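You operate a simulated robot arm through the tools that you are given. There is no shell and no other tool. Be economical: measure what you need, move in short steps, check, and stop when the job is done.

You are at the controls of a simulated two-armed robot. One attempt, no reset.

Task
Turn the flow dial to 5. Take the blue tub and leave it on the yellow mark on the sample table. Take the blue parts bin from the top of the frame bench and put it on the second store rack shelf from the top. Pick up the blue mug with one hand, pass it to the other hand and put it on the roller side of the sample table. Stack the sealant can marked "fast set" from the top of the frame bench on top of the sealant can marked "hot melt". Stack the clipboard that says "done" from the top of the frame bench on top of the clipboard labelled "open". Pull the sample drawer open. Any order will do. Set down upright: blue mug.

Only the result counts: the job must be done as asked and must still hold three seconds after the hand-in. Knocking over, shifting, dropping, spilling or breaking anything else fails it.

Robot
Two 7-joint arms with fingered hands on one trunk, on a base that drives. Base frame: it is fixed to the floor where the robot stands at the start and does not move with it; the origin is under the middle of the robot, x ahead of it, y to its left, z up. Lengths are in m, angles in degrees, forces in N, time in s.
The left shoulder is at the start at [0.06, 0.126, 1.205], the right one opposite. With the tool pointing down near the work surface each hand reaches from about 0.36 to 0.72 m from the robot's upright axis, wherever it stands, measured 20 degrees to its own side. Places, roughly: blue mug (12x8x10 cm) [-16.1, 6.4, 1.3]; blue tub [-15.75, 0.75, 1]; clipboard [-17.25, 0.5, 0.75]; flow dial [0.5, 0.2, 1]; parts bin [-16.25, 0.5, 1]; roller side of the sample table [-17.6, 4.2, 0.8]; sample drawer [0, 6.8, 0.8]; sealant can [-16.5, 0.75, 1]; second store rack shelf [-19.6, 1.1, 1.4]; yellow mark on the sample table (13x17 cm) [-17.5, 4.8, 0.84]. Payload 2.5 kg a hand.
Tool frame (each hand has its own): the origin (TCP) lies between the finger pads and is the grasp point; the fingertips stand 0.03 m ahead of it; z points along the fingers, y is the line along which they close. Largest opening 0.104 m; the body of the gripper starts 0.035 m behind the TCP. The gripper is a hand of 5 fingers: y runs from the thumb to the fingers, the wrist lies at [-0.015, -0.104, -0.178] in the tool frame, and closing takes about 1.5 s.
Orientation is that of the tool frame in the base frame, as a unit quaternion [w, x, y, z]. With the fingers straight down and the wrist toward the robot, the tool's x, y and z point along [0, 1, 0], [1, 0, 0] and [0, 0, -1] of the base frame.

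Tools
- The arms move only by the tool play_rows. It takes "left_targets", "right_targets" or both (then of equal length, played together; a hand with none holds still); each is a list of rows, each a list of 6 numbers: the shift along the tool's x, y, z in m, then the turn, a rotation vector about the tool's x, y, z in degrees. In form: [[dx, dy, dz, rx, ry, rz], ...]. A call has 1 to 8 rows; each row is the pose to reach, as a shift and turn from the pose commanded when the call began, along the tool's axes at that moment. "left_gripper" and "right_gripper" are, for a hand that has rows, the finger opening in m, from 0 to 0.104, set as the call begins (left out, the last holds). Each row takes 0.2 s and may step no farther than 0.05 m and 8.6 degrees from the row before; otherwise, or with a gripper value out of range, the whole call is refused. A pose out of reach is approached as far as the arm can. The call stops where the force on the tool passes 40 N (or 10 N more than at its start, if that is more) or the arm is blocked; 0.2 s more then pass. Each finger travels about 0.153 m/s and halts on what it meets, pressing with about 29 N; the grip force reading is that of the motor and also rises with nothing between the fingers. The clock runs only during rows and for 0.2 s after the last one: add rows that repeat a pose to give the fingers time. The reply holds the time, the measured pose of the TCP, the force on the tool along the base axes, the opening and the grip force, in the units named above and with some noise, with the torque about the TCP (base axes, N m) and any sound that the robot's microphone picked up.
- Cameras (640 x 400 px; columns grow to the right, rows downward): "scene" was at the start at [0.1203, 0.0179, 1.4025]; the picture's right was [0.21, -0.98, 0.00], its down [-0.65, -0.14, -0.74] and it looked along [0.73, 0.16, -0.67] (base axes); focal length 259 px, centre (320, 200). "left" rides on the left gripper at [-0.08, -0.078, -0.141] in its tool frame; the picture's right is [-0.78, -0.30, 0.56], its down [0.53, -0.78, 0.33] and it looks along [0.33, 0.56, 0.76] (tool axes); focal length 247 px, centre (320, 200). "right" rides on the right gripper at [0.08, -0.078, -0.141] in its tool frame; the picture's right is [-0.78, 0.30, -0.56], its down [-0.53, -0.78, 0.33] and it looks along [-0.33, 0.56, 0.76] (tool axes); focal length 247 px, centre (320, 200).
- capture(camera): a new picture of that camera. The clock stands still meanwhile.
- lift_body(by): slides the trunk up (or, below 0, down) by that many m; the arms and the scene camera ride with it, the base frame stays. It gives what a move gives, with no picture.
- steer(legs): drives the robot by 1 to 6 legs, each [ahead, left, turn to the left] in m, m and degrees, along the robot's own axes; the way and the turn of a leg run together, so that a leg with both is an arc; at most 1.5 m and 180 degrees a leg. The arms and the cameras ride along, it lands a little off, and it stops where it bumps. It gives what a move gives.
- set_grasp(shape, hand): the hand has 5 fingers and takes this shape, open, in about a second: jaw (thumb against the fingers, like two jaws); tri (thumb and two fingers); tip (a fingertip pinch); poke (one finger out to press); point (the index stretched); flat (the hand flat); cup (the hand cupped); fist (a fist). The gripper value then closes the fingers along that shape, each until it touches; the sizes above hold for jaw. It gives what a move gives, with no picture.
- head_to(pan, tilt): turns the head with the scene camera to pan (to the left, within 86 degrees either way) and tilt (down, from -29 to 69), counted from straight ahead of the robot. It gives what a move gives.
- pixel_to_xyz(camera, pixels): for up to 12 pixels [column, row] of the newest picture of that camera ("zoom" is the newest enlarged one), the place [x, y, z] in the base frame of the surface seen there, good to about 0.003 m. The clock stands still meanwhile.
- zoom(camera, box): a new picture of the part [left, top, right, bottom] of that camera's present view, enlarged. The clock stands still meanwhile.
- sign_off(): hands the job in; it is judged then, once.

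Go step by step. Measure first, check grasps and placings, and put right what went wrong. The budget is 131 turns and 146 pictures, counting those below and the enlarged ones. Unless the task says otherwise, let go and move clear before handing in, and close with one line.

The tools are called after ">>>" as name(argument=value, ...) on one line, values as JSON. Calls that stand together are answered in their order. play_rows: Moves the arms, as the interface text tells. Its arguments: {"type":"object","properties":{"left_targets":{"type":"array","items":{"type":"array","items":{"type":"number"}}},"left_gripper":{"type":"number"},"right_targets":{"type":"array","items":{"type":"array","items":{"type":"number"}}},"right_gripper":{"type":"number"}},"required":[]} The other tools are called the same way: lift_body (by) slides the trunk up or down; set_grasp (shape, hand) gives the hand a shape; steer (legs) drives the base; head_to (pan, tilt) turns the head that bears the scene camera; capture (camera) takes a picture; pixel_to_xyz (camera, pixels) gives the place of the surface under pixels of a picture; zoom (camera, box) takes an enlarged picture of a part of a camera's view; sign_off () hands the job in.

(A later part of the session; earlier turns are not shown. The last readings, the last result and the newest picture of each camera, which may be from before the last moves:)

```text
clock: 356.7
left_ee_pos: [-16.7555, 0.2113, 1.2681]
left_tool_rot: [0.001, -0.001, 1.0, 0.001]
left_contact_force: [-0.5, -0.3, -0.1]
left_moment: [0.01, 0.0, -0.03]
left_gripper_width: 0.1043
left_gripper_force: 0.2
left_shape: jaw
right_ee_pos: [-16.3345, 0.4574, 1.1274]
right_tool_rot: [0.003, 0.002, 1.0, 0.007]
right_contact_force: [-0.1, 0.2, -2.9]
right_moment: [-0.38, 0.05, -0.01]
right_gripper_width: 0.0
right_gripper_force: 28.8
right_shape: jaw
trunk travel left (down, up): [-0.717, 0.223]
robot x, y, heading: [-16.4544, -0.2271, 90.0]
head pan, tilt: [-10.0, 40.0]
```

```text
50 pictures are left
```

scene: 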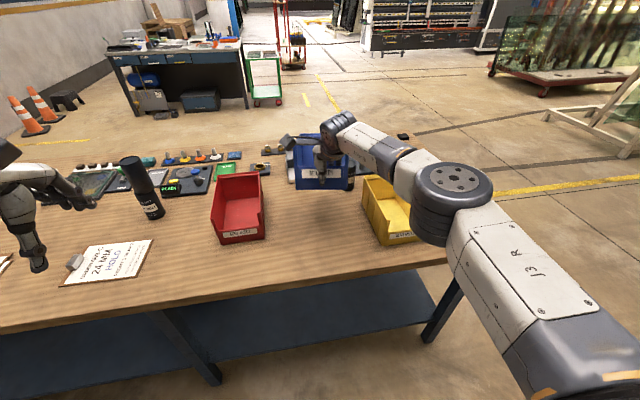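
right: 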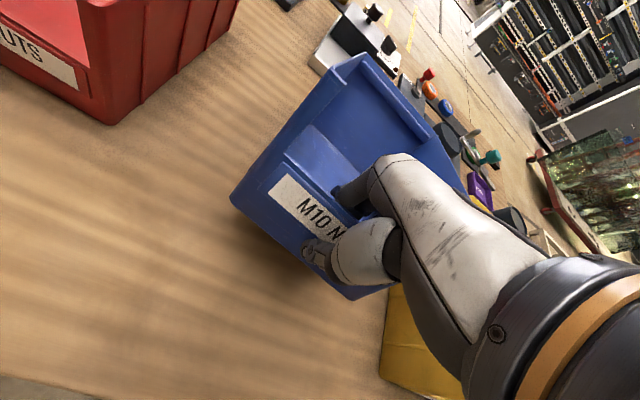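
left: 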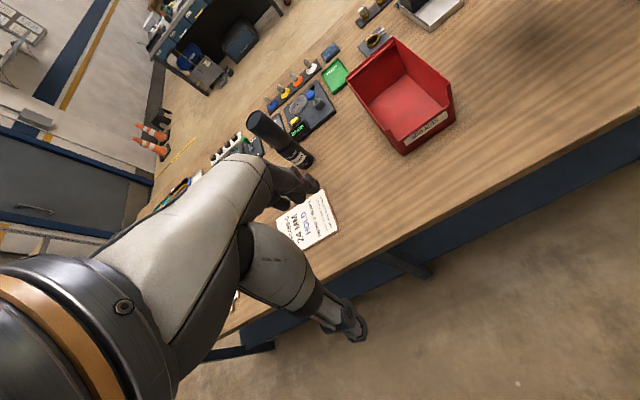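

The moment over force gives a 0.125 m arm, so the bin is held level and stable. I'll raise it for travel.

>>> lift_body(by=0.2)

>>> play_rows(right_targets=[[0, -0.02, -0.025, 0, 0, 0], [0, -0.04, -0.05, 0, 0, 0], [0, -0.06, -0.08, 0, 0, 0], [0, -0.08, -0.11, 0, 0, 0], [0, -0.08, -0.14, 0, 0, 0], [0, -0.08, -0.17, 0, 0, 0]])

>>> steer(legs=[[0, 1.0, 0], [0, 1.1, 0], [0, 0, 45]])

>>> head_to(pan=15, tilt=15)

>>> capture(camera="scene")

```text
clock: 358.9
left_ee_pos: [-16.755, 0.2118, 1.4686]
left_tool_rot: [0.001, 0.0, 1.0, 0.001]
left_contact_force: [-1.2, 0.5, 0.7]
left_moment: [0.02, -0.03, 0.0]
left_gripper_width: 0.1039
left_gripper_force: 0.0
left_shape: jaw
right_ee_pos: [-16.3348, 0.4573, 1.3279]
right_tool_rot: [0.004, 0.001, 1.0, 0.007]
right_contact_force: [0.5, 0.6, -3.3]
right_moment: [-0.43, 0.05, -0.03]
right_gripper_width: 0.0002
right_gripper_force: 29.3
right_shape: jaw
trunk travel left (down, up): [-0.917, 0.023]
robot x, y, heading: [-16.4539, -0.2283, 89.9]
head pan, tilt: [-10.0, 40.0]
```

```text
clock: 360.3
left_ee_pos: [-16.7561, 0.212, 1.4679]
left_tool_rot: [0.001, -0.001, 1.0, 0.001]
left_contact_force: [-0.3, 0.2, -0.4]
left_moment: [0.01, 0.0, 0.0]
left_gripper_width: 0.1036
left_gripper_force: 0.1
left_shape: jaw
right_ee_pos: [-16.3334, 0.3756, 1.495]
right_tool_rot: [0.003, 0.002, 1.0, 0.007]
right_contact_force: [0.0, -0.7, -3.9]
right_moment: [-0.44, 0.06, 0.0]
right_gripper_width: 0.0
right_gripper_force: 29.3
right_shape: jaw
trunk travel left (down, up): [-0.917, 0.023]
robot x, y, heading: [-16.4564, -0.2282, 90.0]
head pan, tilt: [-10.0, 40.0]
```

```text
clock: 372.6
left_ee_pos: [-19.0516, -0.1363, 1.4685]
left_tool_rot: [0.0, -0.383, 0.924, 0.001]
left_contact_force: [-0.1, 0.9, -0.9]
left_moment: [-0.02, -0.03, -0.06]
left_gripper_width: 0.1039
left_gripper_force: 0.1
left_shape: jaw
right_ee_pos: [-18.8694, 0.2785, 1.4954]
right_tool_rot: [0.0, -0.38, 0.925, 0.008]
right_contact_force: [0.1, -0.5, -3.0]
right_moment: [-0.32, -0.23, 0.0]
right_gripper_width: 0.0
right_gripper_force: 29.1
right_shape: jaw
trunk travel left (down, up): [-0.917, 0.023]
robot x, y, heading: [-18.5259, -0.2359, 135.0]
head pan, tilt: [-10.0, 40.0]
```

```text
clock: 373.5
left_ee_pos: [-19.0526, -0.136, 1.4676]
left_tool_rot: [0.001, -0.381, 0.924, 0.001]
left_contact_force: [0.1, 0.2, -0.3]
left_moment: [0.02, 0.01, -0.01]
left_gripper_width: 0.1038
left_gripper_force: 0.0
left_shape: jaw
right_ee_pos: [-18.8677, 0.2792, 1.4953]
right_tool_rot: [0.001, -0.38, 0.925, 0.008]
right_contact_force: [0.4, 0.1, -2.6]
right_moment: [-0.32, -0.2, 0.01]
right_gripper_width: 0.0
right_gripper_force: 29.1
right_shape: jaw
trunk travel left (down, up): [-0.917, 0.023]
robot x, y, heading: [-18.5271, -0.2341, 134.7]
head pan, tilt: [15.0, 15.0]
```

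```text
49 pictures are left
```

scene: 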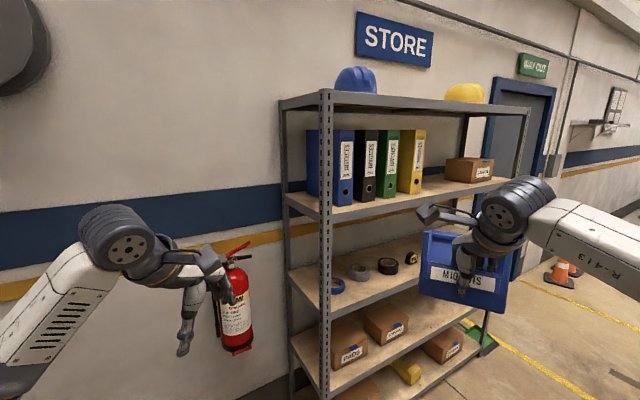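

>>> pixel_to_xyz(camera="scene", pixels=[[436, 186], [432, 196], [340, 212], [440, 178], [450, 180], [417, 188], [425, 180], [340, 105], [450, 112], [490, 165], [492, 178]])

>>> zoom(camera="scene", box=[380, 120, 520, 220])

```text
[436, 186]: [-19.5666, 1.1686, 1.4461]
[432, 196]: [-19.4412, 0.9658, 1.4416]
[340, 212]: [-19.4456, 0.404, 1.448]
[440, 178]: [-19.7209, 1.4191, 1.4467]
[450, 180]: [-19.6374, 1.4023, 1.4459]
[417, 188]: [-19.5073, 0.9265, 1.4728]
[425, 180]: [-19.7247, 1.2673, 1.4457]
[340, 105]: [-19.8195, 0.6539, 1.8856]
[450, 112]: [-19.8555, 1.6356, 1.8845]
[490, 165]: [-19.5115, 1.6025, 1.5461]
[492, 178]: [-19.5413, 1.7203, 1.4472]
```

```text
4.00 times, centred on (450, 170) of scene
```

zoom: 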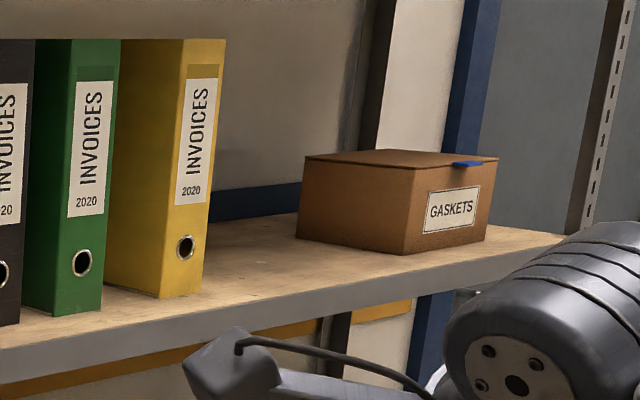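

The shelf surface is z=1.446, its front edge x≈-19.44, and the free gap runs y 0.94–1.44. I'll raise the bin a bit more, then line up at y≈1.07 facing the rack.

>>> play_rows(right_targets=[[0, 0, -0.02, 0, 0, 0], [0, 0, -0.04, 0, 0, 0]])

>>> steer(legs=[[0, 0, 45.2], [-0.1, 0, 0], [0, -1.29, 0]])

>>> head_to(pan=-12, tilt=25)

>>> capture(camera="scene")

```text
clock: 374.1
left_ee_pos: [-19.052, -0.1363, 1.4677]
left_tool_rot: [0.001, -0.382, 0.924, 0.001]
left_contact_force: [0.7, -0.4, -0.1]
left_moment: [-0.03, 0.01, 0.0]
left_gripper_width: 0.1036
left_gripper_force: 0.1
left_shape: jaw
right_ee_pos: [-18.8683, 0.2783, 1.5352]
right_tool_rot: [0.001, -0.38, 0.925, 0.008]
right_contact_force: [0.2, 0.4, -2.9]
right_moment: [-0.39, -0.24, 0.01]
right_gripper_width: 0.0
right_gripper_force: 28.4
right_shape: jaw
trunk travel left (down, up): [-0.917, 0.023]
robot x, y, heading: [-18.5295, -0.2411, 135.0]
head pan, tilt: [15.0, 15.0]
```

```text
clock: 383.4
left_ee_pos: [-18.8478, 0.753, 1.4686]
left_tool_rot: [0.0, 0.709, -0.705, -0.001]
left_contact_force: [0.4, 0.0, -0.1]
left_moment: [-0.01, 0.04, 0.0]
left_gripper_width: 0.104
left_gripper_force: 0.2
left_shape: jaw
right_ee_pos: [-19.014, 1.1744, 1.5367]
right_tool_rot: [0.002, 0.708, -0.706, -0.007]
right_contact_force: [0.1, -0.8, -3.3]
right_moment: [-0.09, -0.42, 0.01]
right_gripper_width: 0.0
right_gripper_force: 29.2
right_shape: jaw
trunk travel left (down, up): [-0.917, 0.023]
robot x, y, heading: [-18.4057, 1.0556, -179.6]
head pan, tilt: [15.0, 15.0]
```

```text
clock: 384.3
left_ee_pos: [-18.8472, 0.7524, 1.4691]
left_tool_rot: [0.0, 0.71, -0.704, 0.0]
left_contact_force: [0.1, 0.5, -0.1]
left_moment: [-0.05, -0.04, 0.0]
left_gripper_width: 0.1039
left_gripper_force: 0.1
left_shape: jaw
right_ee_pos: [-19.0145, 1.1748, 1.5356]
right_tool_rot: [0.002, 0.707, -0.707, -0.008]
right_contact_force: [0.2, -0.5, -3.9]
right_moment: [-0.1, -0.39, -0.02]
right_gripper_width: 0.0
right_gripper_force: 28.7
right_shape: jaw
trunk travel left (down, up): [-0.917, 0.023]
robot x, y, heading: [-18.4105, 1.0523, -179.9]
head pan, tilt: [-12.0, 25.0]
```

```text
47 pictures are left
```

scene: 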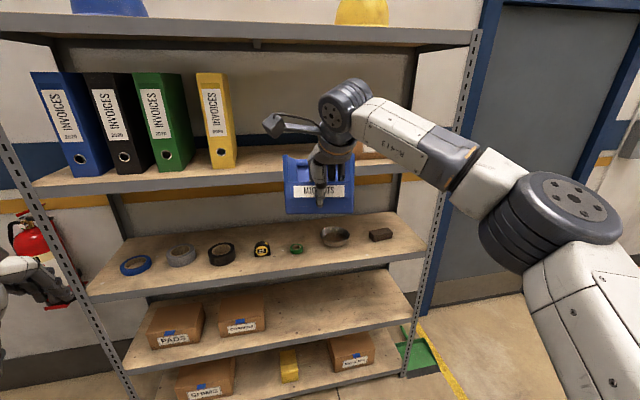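

>>> pixel_to_xyz(camera="scene", pixels=[[320, 211], [345, 84], [280, 122], [235, 130], [225, 165], [375, 148], [290, 160], [250, 160], [330, 45]])

```text
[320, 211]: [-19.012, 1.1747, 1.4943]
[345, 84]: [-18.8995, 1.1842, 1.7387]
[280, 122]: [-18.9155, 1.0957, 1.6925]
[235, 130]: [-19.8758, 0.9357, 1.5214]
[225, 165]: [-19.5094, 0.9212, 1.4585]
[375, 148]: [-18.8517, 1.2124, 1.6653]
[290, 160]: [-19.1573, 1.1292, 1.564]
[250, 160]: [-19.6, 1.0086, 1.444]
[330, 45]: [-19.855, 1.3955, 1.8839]
```

Nothing on the hand reaches the upper shelf. I'll drive in 0.45.

>>> steer(legs=[[0.45, 0, 0]])

>>> capture(camera="scene")

>>> capture(camera="right")

```text
clock: 386.1
left_ee_pos: [-19.0683, 0.7553, 1.4701]
left_tool_rot: [0.002, 0.708, -0.706, -0.004]
left_contact_force: [0.1, 0.4, -0.8]
left_moment: [-0.02, 0.02, -0.01]
left_gripper_width: 0.1038
left_gripper_force: 0.1
left_shape: jaw
right_ee_pos: [-19.2258, 1.1741, 1.541]
right_tool_rot: [-0.003, 0.709, -0.705, -0.003]
right_contact_force: [24.9, 2.9, 7.0]
right_moment: [0.07, -0.81, -0.19]
right_gripper_width: 0.0
right_gripper_force: 29.1
right_shape: jaw
trunk travel left (down, up): [-0.917, 0.023]
robot x, y, heading: [-18.6341, 1.0543, -180.3]
head pan, tilt: [-12.0, 25.0]
stopped in leg 1: the force on the tool passed its limit at 45 N (the readings are from after the stop); the commanded pose is now the measured one
```

```text
46 pictures are left
```

scene: 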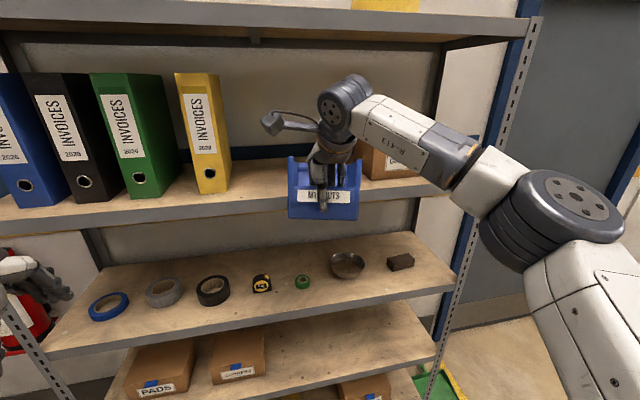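

```text
45 pictures are left
```

right: 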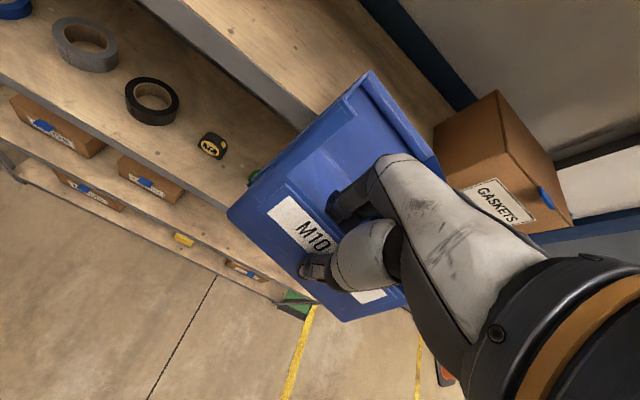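

The bin's drooping rear hit the shelf edge, so I'll back off. I'll then measure the droop on its rim and pitch the hand to level it.

>>> steer(legs=[[-0.13, 0, 0]])

>>> capture(camera="right")

>>> pixel_to_xyz(camera="right", pixels=[[368, 76], [375, 84], [436, 160], [230, 213], [240, 200], [300, 140], [270, 210], [345, 320], [330, 160], [400, 110]])

```text
clock: 387.4
left_ee_pos: [-18.9428, 0.7548, 1.4681]
left_tool_rot: [0.0, 0.709, -0.705, 0.0]
left_contact_force: [0.7, 0.2, -0.5]
left_moment: [0.0, -0.04, -0.01]
left_gripper_width: 0.1038
left_gripper_force: 0.0
left_shape: jaw
right_ee_pos: [-19.1021, 1.1737, 1.5349]
right_tool_rot: [-0.004, 0.708, -0.707, -0.002]
right_contact_force: [-0.1, 0.4, -2.9]
right_moment: [-0.1, -0.41, 0.01]
right_gripper_width: 0.0
right_gripper_force: 28.8
right_shape: jaw
trunk travel left (down, up): [-0.917, 0.023]
robot x, y, heading: [-18.4967, 1.0566, 180.0]
head pan, tilt: [-12.0, 25.0]
```

```text
44 pictures are left
```

right: 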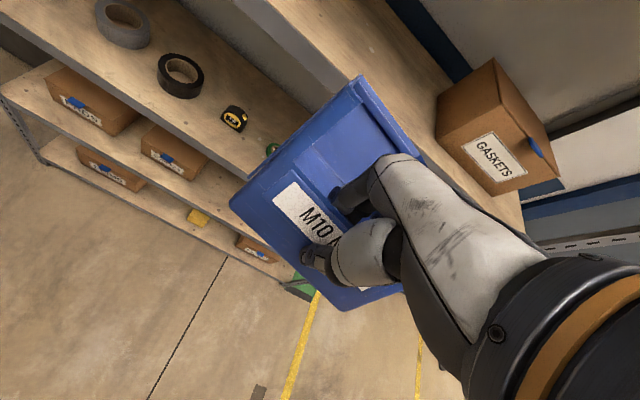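

```text
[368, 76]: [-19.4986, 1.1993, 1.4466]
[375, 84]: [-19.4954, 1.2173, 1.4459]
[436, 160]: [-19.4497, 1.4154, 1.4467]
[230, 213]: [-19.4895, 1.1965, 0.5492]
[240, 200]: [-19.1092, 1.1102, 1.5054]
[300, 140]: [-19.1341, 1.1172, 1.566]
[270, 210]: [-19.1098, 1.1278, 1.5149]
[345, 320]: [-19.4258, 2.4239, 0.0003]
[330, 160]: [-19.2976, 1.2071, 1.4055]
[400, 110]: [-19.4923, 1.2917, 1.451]
```

The bin floor falls 0.087 over 0.19 m, so it droops about 24°. I'll pitch the hand up 24° and re-measure.

>>> play_rows(right_targets=[[0, 0, 0, -5, 0, 0], [0, 0, 0, -10, 0, 0], [0, 0, 0, -15, 0, 0], [0, 0, 0, -20, 0, 0], [0, 0, 0, -24, 0, 0], [0, 0, 0, -24, 0, 0]])

>>> capture(camera="right")

>>> capture(camera="scene")

```text
clock: 388.8
left_ee_pos: [-18.9408, 0.7543, 1.467]
left_tool_rot: [0.0, 0.708, -0.706, -0.001]
left_contact_force: [0.5, 0.1, -0.2]
left_moment: [-0.01, 0.0, -0.04]
left_gripper_width: 0.1037
left_gripper_force: 0.1
left_shape: jaw
right_ee_pos: [-19.1026, 1.1752, 1.5374]
right_tool_rot: [0.143, 0.693, -0.691, -0.149]
right_contact_force: [0.3, 0.1, -4.2]
right_moment: [-0.09, -0.44, 0.0]
right_gripper_width: 0.0
right_gripper_force: 29.1
right_shape: jaw
trunk travel left (down, up): [-0.917, 0.023]
robot x, y, heading: [-18.5011, 1.0554, 180.3]
head pan, tilt: [-12.0, 25.0]
```

```text
43 pictures are left
```

right: 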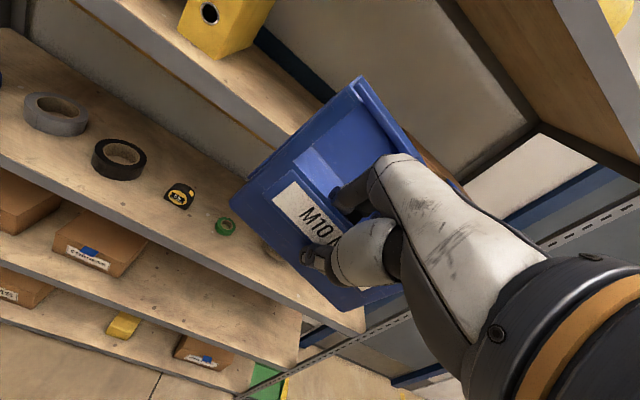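

```text
42 pictures are left
```

scene: 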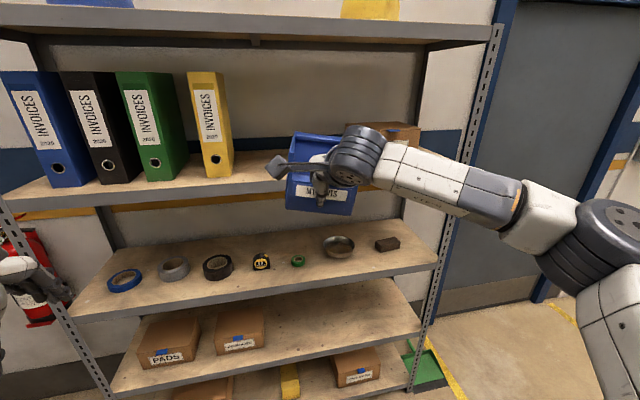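

>>> pixel_to_xyz(camera="scene", pixels=[[300, 209], [345, 214], [292, 140], [300, 138], [320, 136], [288, 180], [320, 160], [300, 160]])

>>> pixel_to_xyz(camera="right", pixels=[[240, 200], [300, 140], [350, 85], [330, 150], [320, 165], [362, 82], [400, 130], [310, 190]])

```text
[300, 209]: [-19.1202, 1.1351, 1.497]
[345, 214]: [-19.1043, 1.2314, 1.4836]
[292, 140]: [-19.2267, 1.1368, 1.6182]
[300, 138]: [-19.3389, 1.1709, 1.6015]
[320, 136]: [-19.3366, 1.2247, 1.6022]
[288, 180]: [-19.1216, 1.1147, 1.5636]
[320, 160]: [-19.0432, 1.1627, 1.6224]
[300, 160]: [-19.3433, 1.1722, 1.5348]
```

```text
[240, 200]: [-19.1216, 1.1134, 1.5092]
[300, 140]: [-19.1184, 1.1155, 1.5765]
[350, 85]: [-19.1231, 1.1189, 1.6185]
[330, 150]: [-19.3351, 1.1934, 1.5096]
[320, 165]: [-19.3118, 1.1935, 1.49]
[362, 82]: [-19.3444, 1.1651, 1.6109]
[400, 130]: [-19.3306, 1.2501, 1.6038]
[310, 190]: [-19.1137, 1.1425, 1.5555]
```

The bin is level now (rim 1.6185 front, 1.611 rear), with its bottom at about 1.495, 5 cm above the shelf. I'll drive in.

>>> steer(legs=[[0.355, 0, 0]])

>>> capture(camera="scene")

>>> capture(camera="right")

```text
clock: 391.0
left_ee_pos: [-19.2824, 0.7516, 1.4681]
left_tool_rot: [0.0, 0.71, -0.704, -0.001]
left_contact_force: [-0.8, 0.2, 0.1]
left_moment: [0.02, 0.0, 0.02]
left_gripper_width: 0.1038
left_gripper_force: 0.0
left_shape: jaw
right_ee_pos: [-19.4443, 1.1715, 1.5385]
right_tool_rot: [0.143, 0.695, -0.688, -0.149]
right_contact_force: [0.6, 0.2, -3.3]
right_moment: [-0.09, -0.45, 0.0]
right_gripper_width: 0.0002
right_gripper_force: 28.7
right_shape: jaw
trunk travel left (down, up): [-0.917, 0.023]
robot x, y, heading: [-18.8459, 1.0513, -179.8]
head pan, tilt: [-12.0, 25.0]
```

```text
41 pictures are left
```

scene: 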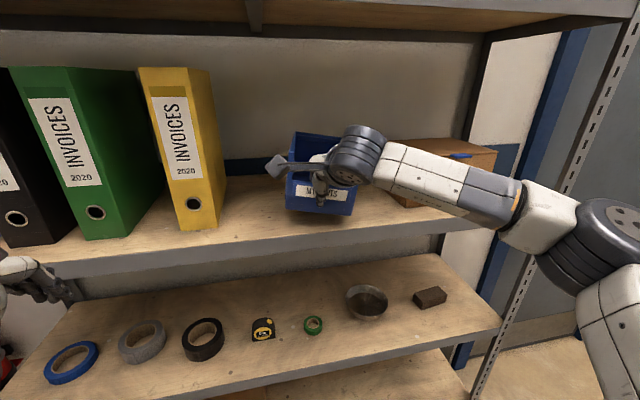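

```text
40 pictures are left
```

right: 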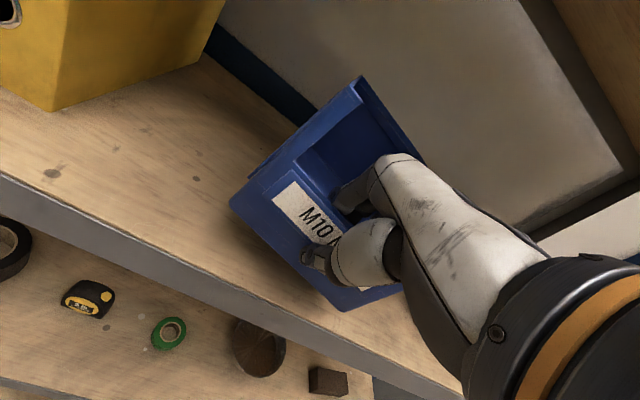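

It's over the shelf in the free gap. I'll go in 3 cm more, then lower.

>>> steer(legs=[[0.03, 0, 0]])

>>> lift_body(by=-0.038)

>>> lift_body(by=-0.008)

>>> capture(camera="right")

```text
clock: 391.9
left_ee_pos: [-19.3103, 0.7522, 1.4705]
left_tool_rot: [0.001, 0.71, -0.705, -0.002]
left_contact_force: [-0.3, -0.5, 0.6]
left_moment: [-0.02, 0.0, -0.02]
left_gripper_width: 0.1037
left_gripper_force: 0.1
left_shape: jaw
right_ee_pos: [-19.4719, 1.1723, 1.5402]
right_tool_rot: [0.145, 0.694, -0.689, -0.15]
right_contact_force: [0.9, 0.5, -3.1]
right_moment: [-0.09, -0.41, 0.01]
right_gripper_width: 0.0
right_gripper_force: 29.0
right_shape: jaw
trunk travel left (down, up): [-0.917, 0.023]
robot x, y, heading: [-18.8734, 1.0581, -179.8]
head pan, tilt: [-12.0, 25.0]
```

```text
clock: 392.7
left_ee_pos: [-19.3124, 0.7516, 1.4304]
left_tool_rot: [0.001, 0.71, -0.705, -0.001]
left_contact_force: [0.2, -0.3, 0.2]
left_moment: [0.02, -0.02, -0.01]
left_gripper_width: 0.104
left_gripper_force: 0.1
left_shape: jaw
right_ee_pos: [-19.4747, 1.1714, 1.5008]
right_tool_rot: [0.144, 0.695, -0.689, -0.15]
right_contact_force: [-0.1, -1.7, 1.5]
right_moment: [0.18, -0.39, -0.01]
right_gripper_width: 0.0002
right_gripper_force: 28.8
right_shape: jaw
trunk travel left (down, up): [-0.879, 0.061]
robot x, y, heading: [-18.8751, 1.0563, -180.0]
head pan, tilt: [-12.0, 25.0]
```

```text
clock: 393.3
left_ee_pos: [-19.3119, 0.7523, 1.4223]
left_tool_rot: [0.0, 0.71, -0.705, -0.002]
left_contact_force: [0.6, 0.0, 0.2]
left_moment: [0.0, 0.0, 0.0]
left_gripper_width: 0.1039
left_gripper_force: 0.1
left_shape: jaw
right_ee_pos: [-19.4739, 1.1696, 1.4959]
right_tool_rot: [0.147, 0.694, -0.689, -0.151]
right_contact_force: [0.2, -0.8, 13.7]
right_moment: [0.19, -0.36, 0.02]
right_gripper_width: 0.0
right_gripper_force: 28.9
right_shape: jaw
trunk travel left (down, up): [-0.871, 0.069]
robot x, y, heading: [-18.8734, 1.053, -180.0]
head pan, tilt: [-12.0, 25.0]
```

```text
39 pictures are left
```

right: 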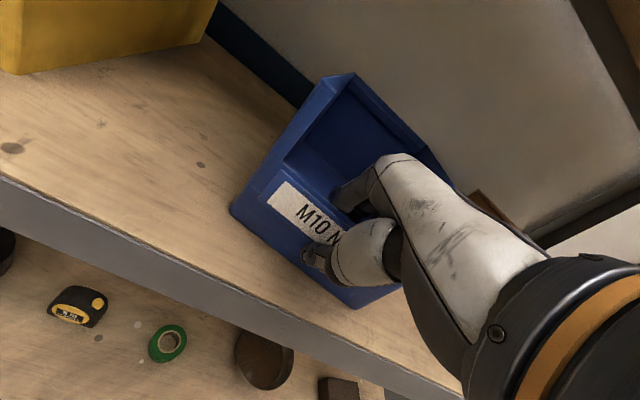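

Contact is confirmed (13.7 N upward). I'll open and raise vertically clear of the lip.

>>> play_rows(right_targets=[[0, 0, 0, 0, 0, 0], [0, 0, 0, 0, 0, 0], [0, 0, 0, 0, 0, 0], [0, 0.008, -0.018, 0, 0, 0], [0, 0.0165, -0.037, 0, 0, 0], [0, 0.0245, -0.055, 0, 0, 0], [0, 0.0325, -0.073, 0, 0, 0]], right_gripper=0.05)

>>> capture(camera="right")

```text
clock: 394.9
left_ee_pos: [-19.3121, 0.7527, 1.4215]
left_tool_rot: [0.0, 0.71, -0.705, -0.001]
left_contact_force: [-0.7, 0.9, -0.2]
left_moment: [0.02, 0.0, 0.02]
left_gripper_width: 0.1038
left_gripper_force: 0.0
left_shape: jaw
right_ee_pos: [-19.4716, 1.1713, 1.5711]
right_tool_rot: [0.144, 0.694, -0.689, -0.149]
right_contact_force: [-0.2, -0.7, 0.1]
right_moment: [-0.02, 0.0, 0.0]
right_gripper_width: 0.0498
right_gripper_force: 0.0
right_shape: jaw
trunk travel left (down, up): [-0.871, 0.069]
robot x, y, heading: [-18.8714, 1.0512, -180.0]
head pan, tilt: [-12.0, 25.0]
```

```text
38 pictures are left
```

right: 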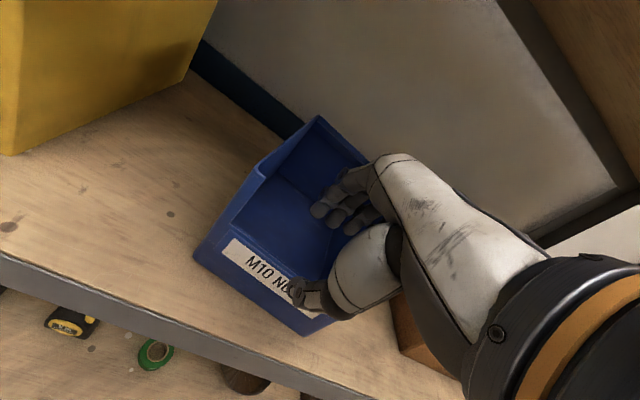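

The fingers are above the lip. I'll back out and check the bin.

>>> steer(legs=[[-0.45, 0, 0]])

>>> capture(camera="scene")

```text
clock: 397.6
left_ee_pos: [-18.8646, 0.7522, 1.4213]
left_tool_rot: [0.0, 0.712, -0.702, -0.002]
left_contact_force: [-0.1, 0.6, -0.4]
left_moment: [0.03, -0.01, -0.03]
left_gripper_width: 0.1039
left_gripper_force: 0.0
left_shape: jaw
right_ee_pos: [-19.0279, 1.1692, 1.5699]
right_tool_rot: [0.145, 0.697, -0.686, -0.149]
right_contact_force: [-0.2, 0.2, 0.0]
right_moment: [0.0, -0.01, 0.03]
right_gripper_width: 0.0497
right_gripper_force: 0.1
right_shape: jaw
trunk travel left (down, up): [-0.871, 0.069]
robot x, y, heading: [-18.4277, 1.0569, -179.6]
head pan, tilt: [-12.0, 25.0]
```

```text
37 pictures are left
```

scene: 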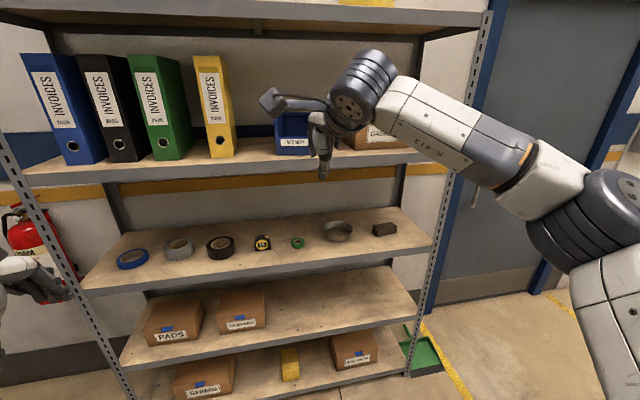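

The bin stands on the second shelf. Next I'll restore the right hand pose and drive round to the bench's +x end for the tub.

>>> play_rows(right_targets=[[0, 0, 0, 8, 0, 0], [0, 0, 0, 16, 0, 0], [0, 0, 0, 24, 0, 0], [0, 0, 0.05, 24, 0, 0], [0, 0, 0.1, 24, 0, 0]], right_gripper=0.1)

>>> steer(legs=[[0, 0, -90], [0.9, 0, 0], [0, -1.5, 0], [0, -1.4, 0], [0, 0, 90], [0, 0.7, 0]])

>>> head_to(pan=0, tilt=45)

>>> capture(camera="scene")

```text
clock: 398.8
left_ee_pos: [-18.8653, 0.7521, 1.4225]
left_tool_rot: [-0.001, 0.712, -0.702, -0.002]
left_contact_force: [0.2, 0.4, -0.2]
left_moment: [0.03, 0.01, 0.02]
left_gripper_width: 0.1039
left_gripper_force: 0.1
left_shape: jaw
right_ee_pos: [-19.0662, 1.1704, 1.4823]
right_tool_rot: [-0.005, 0.712, -0.703, -0.002]
right_contact_force: [-1.1, 0.2, -1.1]
right_moment: [0.0, -0.02, 0.0]
right_gripper_width: 0.0999
right_gripper_force: 0.0
right_shape: jaw
trunk travel left (down, up): [-0.871, 0.069]
robot x, y, heading: [-18.4263, 1.059, -179.6]
head pan, tilt: [-12.0, 25.0]
```

```text
clock: 428.1
left_ee_pos: [-15.9858, 1.0119, 1.4222]
left_tool_rot: [0.0, 0.711, -0.703, -0.002]
left_contact_force: [-0.8, -0.5, 0.2]
left_moment: [-0.02, 0.0, 0.04]
left_gripper_width: 0.104
left_gripper_force: 0.1
left_shape: jaw
right_ee_pos: [-16.1873, 1.4309, 1.4827]
right_tool_rot: [-0.004, 0.711, -0.703, -0.002]
right_contact_force: [0.6, 0.1, 0.1]
right_moment: [-0.01, 0.0, 0.0]
right_gripper_width: 0.0997
right_gripper_force: 0.1
right_shape: jaw
trunk travel left (down, up): [-0.871, 0.069]
robot x, y, heading: [-15.5486, 1.3212, -179.5]
head pan, tilt: [-12.0, 25.0]
```

```text
clock: 428.9
left_ee_pos: [-15.985, 1.013, 1.4228]
left_tool_rot: [0.0, 0.711, -0.703, 0.0]
left_contact_force: [-0.4, -0.2, 0.9]
left_moment: [0.02, -0.02, -0.02]
left_gripper_width: 0.1037
left_gripper_force: 0.0
left_shape: jaw
right_ee_pos: [-16.1855, 1.4322, 1.4834]
right_tool_rot: [-0.004, 0.711, -0.704, -0.002]
right_contact_force: [-0.7, -0.3, -0.4]
right_moment: [0.0, -0.02, -0.03]
right_gripper_width: 0.1
right_gripper_force: 0.0
right_shape: jaw
trunk travel left (down, up): [-0.871, 0.069]
robot x, y, heading: [-15.5488, 1.3191, -179.7]
head pan, tilt: [0.0, 45.0]
```

```text
36 pictures are left
```

scene: 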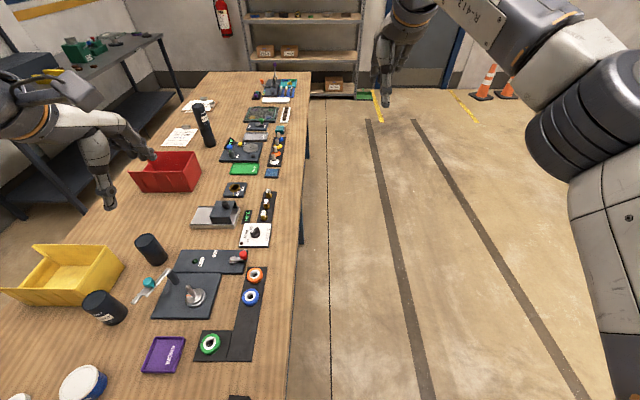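

I'm beside the bench corner. I'll back up 0.42, then strafe to y≈0.58.

>>> steer(legs=[[-0.42, 0, 0], [0, 0.72, 0]])

>>> lift_body(by=-0.2)

>>> capture(camera="right")

```text
clock: 435.0
left_ee_pos: [-15.5527, 0.2994, 1.4226]
left_tool_rot: [0.002, 0.713, -0.701, -0.002]
left_contact_force: [-0.1, -0.3, 0.0]
left_moment: [0.03, 0.01, -0.01]
left_gripper_width: 0.1039
left_gripper_force: 0.0
left_shape: jaw
right_ee_pos: [-15.7547, 0.7167, 1.4832]
right_tool_rot: [-0.004, 0.712, -0.703, -0.002]
right_contact_force: [0.1, -0.4, 0.0]
right_moment: [-0.01, -0.03, 0.02]
right_gripper_width: 0.0999
right_gripper_force: 0.1
right_shape: jaw
trunk travel left (down, up): [-0.871, 0.069]
robot x, y, heading: [-15.1161, 0.602, -179.3]
head pan, tilt: [0.0, 45.0]
```

```text
clock: 437.2
left_ee_pos: [-15.5518, 0.2981, 1.2227]
left_tool_rot: [0.0, 0.713, -0.701, -0.002]
left_contact_force: [-0.3, -0.4, 0.9]
left_moment: [0.03, 0.0, -0.01]
left_gripper_width: 0.104
left_gripper_force: 0.1
left_shape: jaw
right_ee_pos: [-15.7547, 0.7161, 1.2823]
right_tool_rot: [-0.003, 0.712, -0.702, -0.002]
right_contact_force: [0.3, -0.7, -0.1]
right_moment: [-0.03, -0.01, 0.0]
right_gripper_width: 0.1
right_gripper_force: 0.1
right_shape: jaw
trunk travel left (down, up): [-0.671, 0.269]
robot x, y, heading: [-15.1162, 0.6061, -179.2]
head pan, tilt: [0.0, 45.0]
```

```text
35 pictures are left
```

right: 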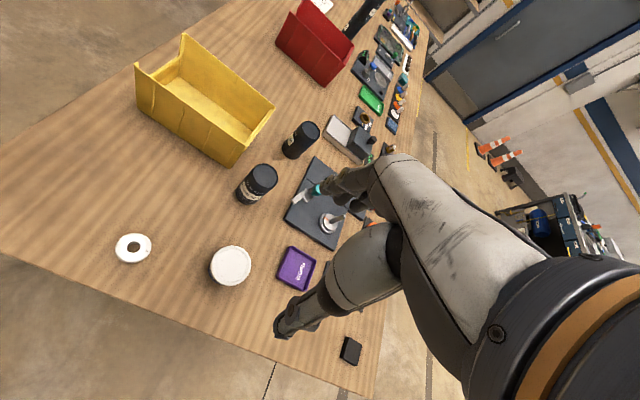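

>>> pixel_to_xyz(camera="right", pixels=[[231, 265], [214, 262], [248, 267], [234, 249], [228, 282], [295, 265], [255, 175]])

```text
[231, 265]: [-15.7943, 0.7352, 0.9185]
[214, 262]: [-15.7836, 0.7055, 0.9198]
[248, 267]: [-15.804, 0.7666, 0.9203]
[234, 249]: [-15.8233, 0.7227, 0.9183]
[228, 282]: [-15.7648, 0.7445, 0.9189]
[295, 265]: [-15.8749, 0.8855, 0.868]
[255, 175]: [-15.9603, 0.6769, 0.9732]
```

The tub lid centre is (-15.794, 0.735), about 0.068 across, top 0.919. I'll align and lower the trunk.

>>> play_rows(right_targets=[[-0.01, 0.02, 0, 0, 0, 0], [-0.019, 0.039, 0, 0, 0, 0], [-0.019, 0.039, 0, 0, 0, 0]], right_gripper=0.095)

>>> lift_body(by=-0.31)

>>> capture(camera="right")

```text
clock: 438.0
left_ee_pos: [-15.5512, 0.2984, 1.2233]
left_tool_rot: [0.0, 0.713, -0.701, -0.001]
left_contact_force: [0.2, 0.5, -0.8]
left_moment: [-0.05, 0.0, 0.02]
left_gripper_width: 0.1038
left_gripper_force: 0.0
left_shape: jaw
right_ee_pos: [-15.7738, 0.7266, 1.2803]
right_tool_rot: [-0.003, 0.712, -0.703, -0.002]
right_contact_force: [0.2, 0.1, -0.1]
right_moment: [0.0, 0.02, 0.01]
right_gripper_width: 0.0954
right_gripper_force: 0.1
right_shape: jaw
right hand out of reach, approached as far as the arm can: row 2, 3
trunk travel left (down, up): [-0.671, 0.269]
robot x, y, heading: [-15.116, 0.6, -179.4]
head pan, tilt: [0.0, 45.0]
```

```text
clock: 441.1
left_ee_pos: [-15.5528, 0.2986, 0.9128]
left_tool_rot: [0.0, 0.712, -0.702, -0.001]
left_contact_force: [0.4, 0.0, 0.0]
left_moment: [0.0, -0.02, 0.01]
left_gripper_width: 0.1037
left_gripper_force: 0.1
left_shape: jaw
right_ee_pos: [-15.7745, 0.7268, 0.9718]
right_tool_rot: [-0.004, 0.712, -0.702, -0.002]
right_contact_force: [-1.1, -0.4, 0.7]
right_moment: [-0.04, -0.01, 0.04]
right_gripper_width: 0.095
right_gripper_force: 0.1
right_shape: jaw
trunk travel left (down, up): [-0.361, 0.579]
robot x, y, heading: [-15.1174, 0.6047, -179.6]
head pan, tilt: [0.0, 45.0]
```

```text
34 pictures are left
```

right: 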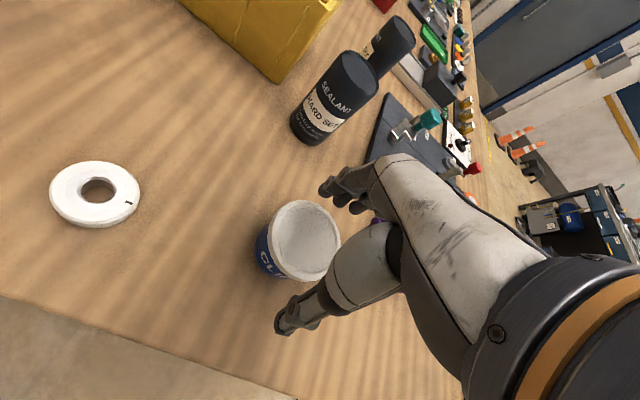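

The tub is between the fingers, needing 2 cm more forward. The left hand is close to the bench corner, so I'll raise it first and nudge the base.

>>> play_rows(left_targets=[[0, 0, -0.04, 0, 0, 0], [0, 0, -0.08, 0, 0, 0], [0, 0, -0.12, 0, 0, 0], [0, 0, -0.16, 0, 0, 0]])

>>> steer(legs=[[0.02, -0.008, 0]])

>>> lift_body(by=-0.07)

>>> capture(camera="right")

```text
clock: 442.1
left_ee_pos: [-15.5523, 0.2983, 1.0729]
left_tool_rot: [-0.001, 0.712, -0.702, -0.001]
left_contact_force: [0.6, 0.2, -0.1]
left_moment: [-0.03, -0.02, 0.01]
left_gripper_width: 0.1041
left_gripper_force: 0.0
left_shape: jaw
right_ee_pos: [-15.7749, 0.7254, 0.9721]
right_tool_rot: [-0.004, 0.712, -0.702, -0.003]
right_contact_force: [0.0, 0.1, -0.1]
right_moment: [0.03, 0.02, 0.03]
right_gripper_width: 0.0951
right_gripper_force: 0.1
right_shape: jaw
trunk travel left (down, up): [-0.361, 0.579]
robot x, y, heading: [-15.1117, 0.608, -179.6]
head pan, tilt: [0.0, 45.0]
```

```text
clock: 442.9
left_ee_pos: [-15.5727, 0.3072, 1.0724]
left_tool_rot: [0.0, 0.712, -0.702, -0.001]
left_contact_force: [0.0, 0.7, -0.4]
left_moment: [-0.03, -0.01, 0.01]
left_gripper_width: 0.1038
left_gripper_force: 0.0
left_shape: jaw
right_ee_pos: [-15.7949, 0.7327, 0.9724]
right_tool_rot: [-0.004, 0.712, -0.702, -0.002]
right_contact_force: [-0.9, 0.5, 0.8]
right_moment: [0.0, -0.01, 0.01]
right_gripper_width: 0.0952
right_gripper_force: 0.1
right_shape: jaw
trunk travel left (down, up): [-0.361, 0.579]
robot x, y, heading: [-15.1353, 0.6155, -179.5]
head pan, tilt: [0.0, 45.0]
```

```text
clock: 443.9
left_ee_pos: [-15.5713, 0.3059, 1.0018]
left_tool_rot: [0.002, 0.712, -0.702, -0.001]
left_contact_force: [0.0, 0.3, 0.4]
left_moment: [0.02, 0.0, 0.03]
left_gripper_width: 0.1038
left_gripper_force: 0.1
left_shape: jaw
right_ee_pos: [-15.7956, 0.7336, 0.9038]
right_tool_rot: [-0.003, 0.712, -0.702, -0.003]
right_contact_force: [-1.2, -1.0, 5.2]
right_moment: [-0.03, 0.04, -0.04]
right_gripper_width: 0.0949
right_gripper_force: 0.0
right_shape: jaw
trunk travel left (down, up): [-0.291, 0.649]
robot x, y, heading: [-15.1363, 0.6122, -179.2]
head pan, tilt: [0.0, 45.0]
```

```text
33 pictures are left
```

right: 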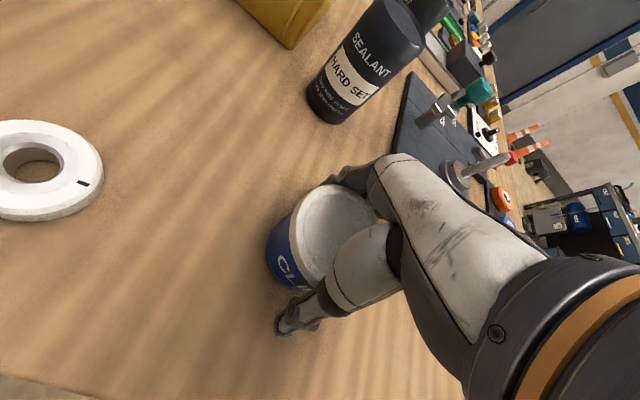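

The palm is just touching the lid (5 N). I'll rise 6 mm, then close and lift.

>>> lift_body(by=0.006)

>>> play_rows(right_targets=[[0, 0, 0, 0, 0, 0], [0, 0, 0, 0, 0, 0], [0, 0, 0, 0, 0, 0], [0, 0, 0, 0, 0, 0], [0, 0, 0, 0, 0, 0], [0, 0, 0, 0, 0, 0]], right_gripper=0.03)

>>> lift_body(by=0.38)

>>> capture(camera="right")

```text
clock: 444.5
left_ee_pos: [-15.5717, 0.3077, 1.0071]
left_tool_rot: [0.0, 0.713, -0.701, -0.001]
left_contact_force: [-0.2, 0.3, -0.6]
left_moment: [-0.01, 0.0, 0.02]
left_gripper_width: 0.1041
left_gripper_force: 0.0
left_shape: jaw
right_ee_pos: [-15.7953, 0.7332, 0.9069]
right_tool_rot: [-0.005, 0.711, -0.703, -0.002]
right_contact_force: [0.6, -1.4, -0.3]
right_moment: [0.01, -0.03, -0.01]
right_gripper_width: 0.0949
right_gripper_force: 0.1
right_shape: jaw
trunk travel left (down, up): [-0.297, 0.643]
robot x, y, heading: [-15.1373, 0.6149, -179.3]
head pan, tilt: [0.0, 45.0]
```

```text
clock: 445.9
left_ee_pos: [-15.5725, 0.3077, 1.0082]
left_tool_rot: [0.0, 0.713, -0.701, -0.001]
left_contact_force: [-0.1, -1.1, 0.8]
left_moment: [0.0, 0.02, -0.02]
left_gripper_width: 0.1039
left_gripper_force: 0.1
left_shape: jaw
right_ee_pos: [-15.7949, 0.7344, 0.9078]
right_tool_rot: [-0.004, 0.712, -0.702, -0.002]
right_contact_force: [-0.9, 0.4, -1.5]
right_moment: [-0.02, 0.0, 0.0]
right_gripper_width: 0.0589
right_gripper_force: 29.2
right_shape: jaw
trunk travel left (down, up): [-0.297, 0.643]
robot x, y, heading: [-15.137, 0.6105, -179.5]
head pan, tilt: [0.0, 45.0]
```

```text
clock: 449.6
left_ee_pos: [-15.5723, 0.306, 1.3878]
left_tool_rot: [-0.001, 0.713, -0.702, -0.001]
left_contact_force: [0.3, -0.3, -0.5]
left_moment: [-0.01, 0.01, -0.04]
left_gripper_width: 0.1039
left_gripper_force: 0.0
left_shape: jaw
right_ee_pos: [-15.7963, 0.7334, 1.2874]
right_tool_rot: [-0.004, 0.712, -0.702, -0.003]
right_contact_force: [0.3, -0.1, -1.2]
right_moment: [-0.03, 0.0, 0.0]
right_gripper_width: 0.0591
right_gripper_force: 28.8
right_shape: jaw
trunk travel left (down, up): [-0.677, 0.263]
robot x, y, heading: [-15.1326, 0.6128, -179.4]
head pan, tilt: [0.0, 45.0]
```

```text
32 pictures are left
```

right: 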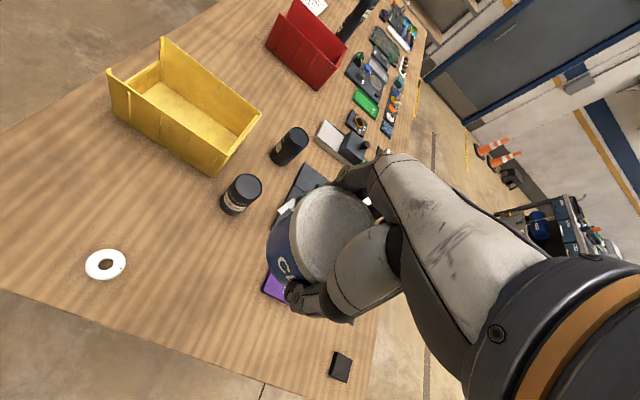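

The tub is held (1.3 N, 0.059 wide). Next I'll back off, turn toward +y and go and view the sample table.

>>> steer(legs=[[-0.3, 0, 0], [0, 0, -70], [1.4, 0, 0], [0.6, 0, 20]])

>>> head_to(pan=10, tilt=25)

>>> capture(camera="scene")

```text
clock: 464.1
left_ee_pos: [-16.157, 2.5513, 1.3879]
left_tool_rot: [0.0, -0.355, 0.935, 0.001]
left_contact_force: [0.4, 0.0, 0.2]
left_moment: [0.0, -0.02, 0.01]
left_gripper_width: 0.1039
left_gripper_force: 0.0
left_shape: jaw
right_ee_pos: [-15.9815, 2.9985, 1.2885]
right_tool_rot: [0.004, -0.354, 0.935, 0.001]
right_contact_force: [0.0, -0.8, -1.1]
right_moment: [0.0, -0.03, 0.04]
right_gripper_width: 0.0588
right_gripper_force: 28.8
right_shape: jaw
trunk travel left (down, up): [-0.677, 0.263]
robot x, y, heading: [-15.6431, 2.4162, 131.3]
head pan, tilt: [0.0, 45.0]
```

```text
clock: 465.0
left_ee_pos: [-16.1576, 2.5506, 1.3887]
left_tool_rot: [0.0, -0.355, 0.935, 0.001]
left_contact_force: [-0.4, -0.6, 0.2]
left_moment: [0.01, -0.01, 0.01]
left_gripper_width: 0.1037
left_gripper_force: 0.1
left_shape: jaw
right_ee_pos: [-15.9793, 2.9979, 1.2874]
right_tool_rot: [0.005, -0.354, 0.935, 0.001]
right_contact_force: [-1.2, 0.4, -0.7]
right_moment: [0.0, 0.01, -0.01]
right_gripper_width: 0.0587
right_gripper_force: 28.7
right_shape: jaw
trunk travel left (down, up): [-0.677, 0.263]
robot x, y, heading: [-15.6415, 2.4141, 131.5]
head pan, tilt: [10.0, 25.0]
```

```text
31 pictures are left
```

scene: 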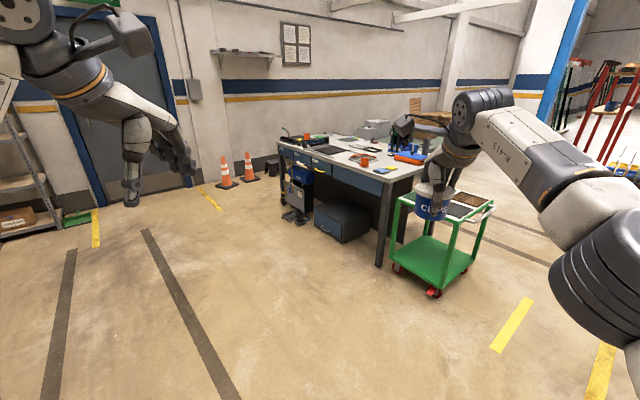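

>>> zoom(camera="scene", box=[260, 100, 500, 220])

>>> pixel_to_xyz(camera="scene", pixels=[[385, 178], [280, 145], [385, 170], [350, 165], [330, 150], [375, 147], [408, 158], [412, 175], [450, 210], [380, 260], [300, 140]])

```text
2.67 times, centred on (380, 160) of scene
```

zoom: 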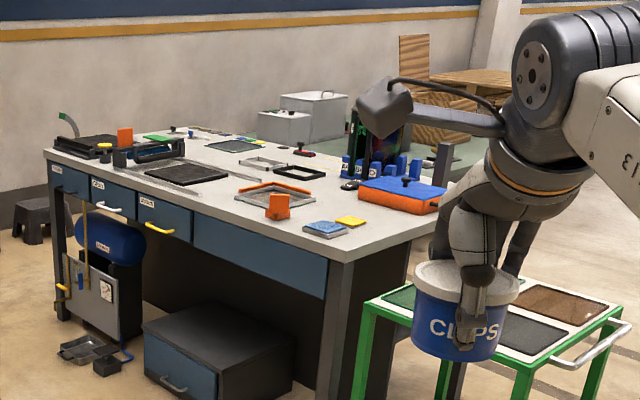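

```text
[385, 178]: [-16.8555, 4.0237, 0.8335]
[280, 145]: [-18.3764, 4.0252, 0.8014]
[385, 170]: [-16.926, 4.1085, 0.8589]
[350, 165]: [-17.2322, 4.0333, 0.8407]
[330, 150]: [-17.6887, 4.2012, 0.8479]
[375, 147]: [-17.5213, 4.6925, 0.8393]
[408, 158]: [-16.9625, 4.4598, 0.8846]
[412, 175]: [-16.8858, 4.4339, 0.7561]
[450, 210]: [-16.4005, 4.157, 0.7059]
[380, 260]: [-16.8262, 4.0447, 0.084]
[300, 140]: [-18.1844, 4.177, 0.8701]
```

The table's front edge is y≈4.02 and the mark lies deep, at y≈4.8, so I'll look from the east and back side.

>>> pixel_to_xyz(camera="scene", pixels=[[492, 206], [480, 225], [440, 120], [425, 130], [600, 110], [545, 100], [510, 320]])

>>> steer(legs=[[0, 0, -41], [0, -0.15, 0], [1.2, 0, 0]])

>>> head_to(pan=30, tilt=15)

>>> capture(camera="scene")

```text
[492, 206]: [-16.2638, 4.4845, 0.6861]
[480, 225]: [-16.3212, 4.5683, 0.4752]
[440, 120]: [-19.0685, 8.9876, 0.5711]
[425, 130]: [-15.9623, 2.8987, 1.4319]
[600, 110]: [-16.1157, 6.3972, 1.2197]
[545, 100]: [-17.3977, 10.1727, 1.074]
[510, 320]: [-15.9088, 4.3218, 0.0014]
```

```text
clock: 473.7
left_ee_pos: [-15.8285, 4.007, 1.388]
left_tool_rot: [0.0, -0.013, 1.0, 0.001]
left_contact_force: [-0.7, -0.5, -0.3]
left_moment: [-0.02, -0.01, -0.02]
left_gripper_width: 0.1038
left_gripper_force: 0.0
left_shape: jaw
right_ee_pos: [-15.4042, 4.2353, 1.2883]
right_tool_rot: [0.004, -0.011, 1.0, -0.002]
right_contact_force: [-0.6, 1.2, -2.3]
right_moment: [-0.02, -0.02, 0.01]
right_gripper_width: 0.0584
right_gripper_force: 28.7
right_shape: jaw
trunk travel left (down, up): [-0.677, 0.263]
robot x, y, heading: [-15.5153, 3.5767, 91.3]
head pan, tilt: [10.0, 25.0]
```

```text
clock: 474.5
left_ee_pos: [-15.8272, 4.0071, 1.3869]
left_tool_rot: [0.002, -0.013, 1.0, 0.002]
left_contact_force: [0.4, -0.4, 0.0]
left_moment: [-0.01, -0.01, -0.01]
left_gripper_width: 0.1038
left_gripper_force: 0.1
left_shape: jaw
right_ee_pos: [-15.4037, 4.2353, 1.2886]
right_tool_rot: [0.004, -0.013, 1.0, -0.001]
right_contact_force: [-0.9, -0.7, -0.5]
right_moment: [0.02, 0.02, -0.02]
right_gripper_width: 0.0587
right_gripper_force: 29.3
right_shape: jaw
trunk travel left (down, up): [-0.677, 0.263]
robot x, y, heading: [-15.5152, 3.5736, 91.2]
head pan, tilt: [30.0, 15.0]
```

```text
29 pictures are left
```

scene: 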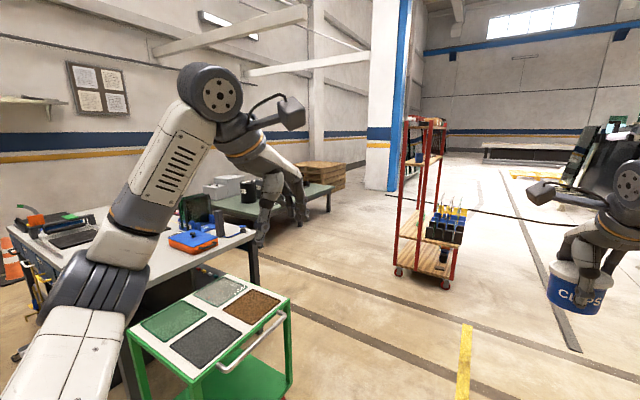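

>>> pixel_to_xyz(camera="scene", pixels=[[398, 268], [447, 285], [455, 275], [412, 262], [250, 240], [255, 280], [240, 238], [330, 210], [200, 225]])

>>> zoom(camera="scene", box=[380, 100, 480, 300])

```text
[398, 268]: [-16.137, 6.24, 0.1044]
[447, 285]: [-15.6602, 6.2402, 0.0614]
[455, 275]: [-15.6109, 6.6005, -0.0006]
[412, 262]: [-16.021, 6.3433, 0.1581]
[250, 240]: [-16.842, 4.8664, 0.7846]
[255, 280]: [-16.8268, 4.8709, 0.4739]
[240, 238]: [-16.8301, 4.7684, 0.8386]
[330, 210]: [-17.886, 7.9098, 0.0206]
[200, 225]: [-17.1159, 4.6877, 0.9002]
```

```text
2.00 times, centred on (430, 200) of scene
```

zoom: 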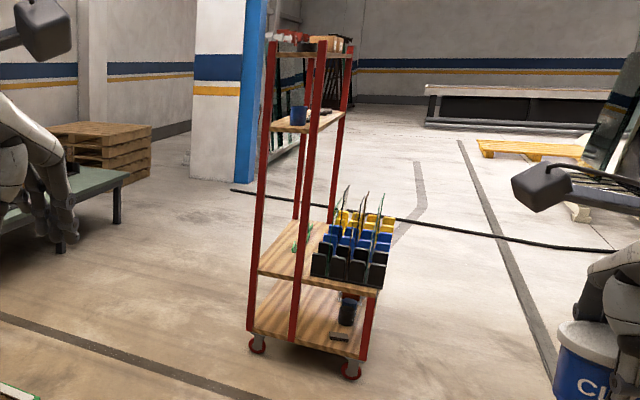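

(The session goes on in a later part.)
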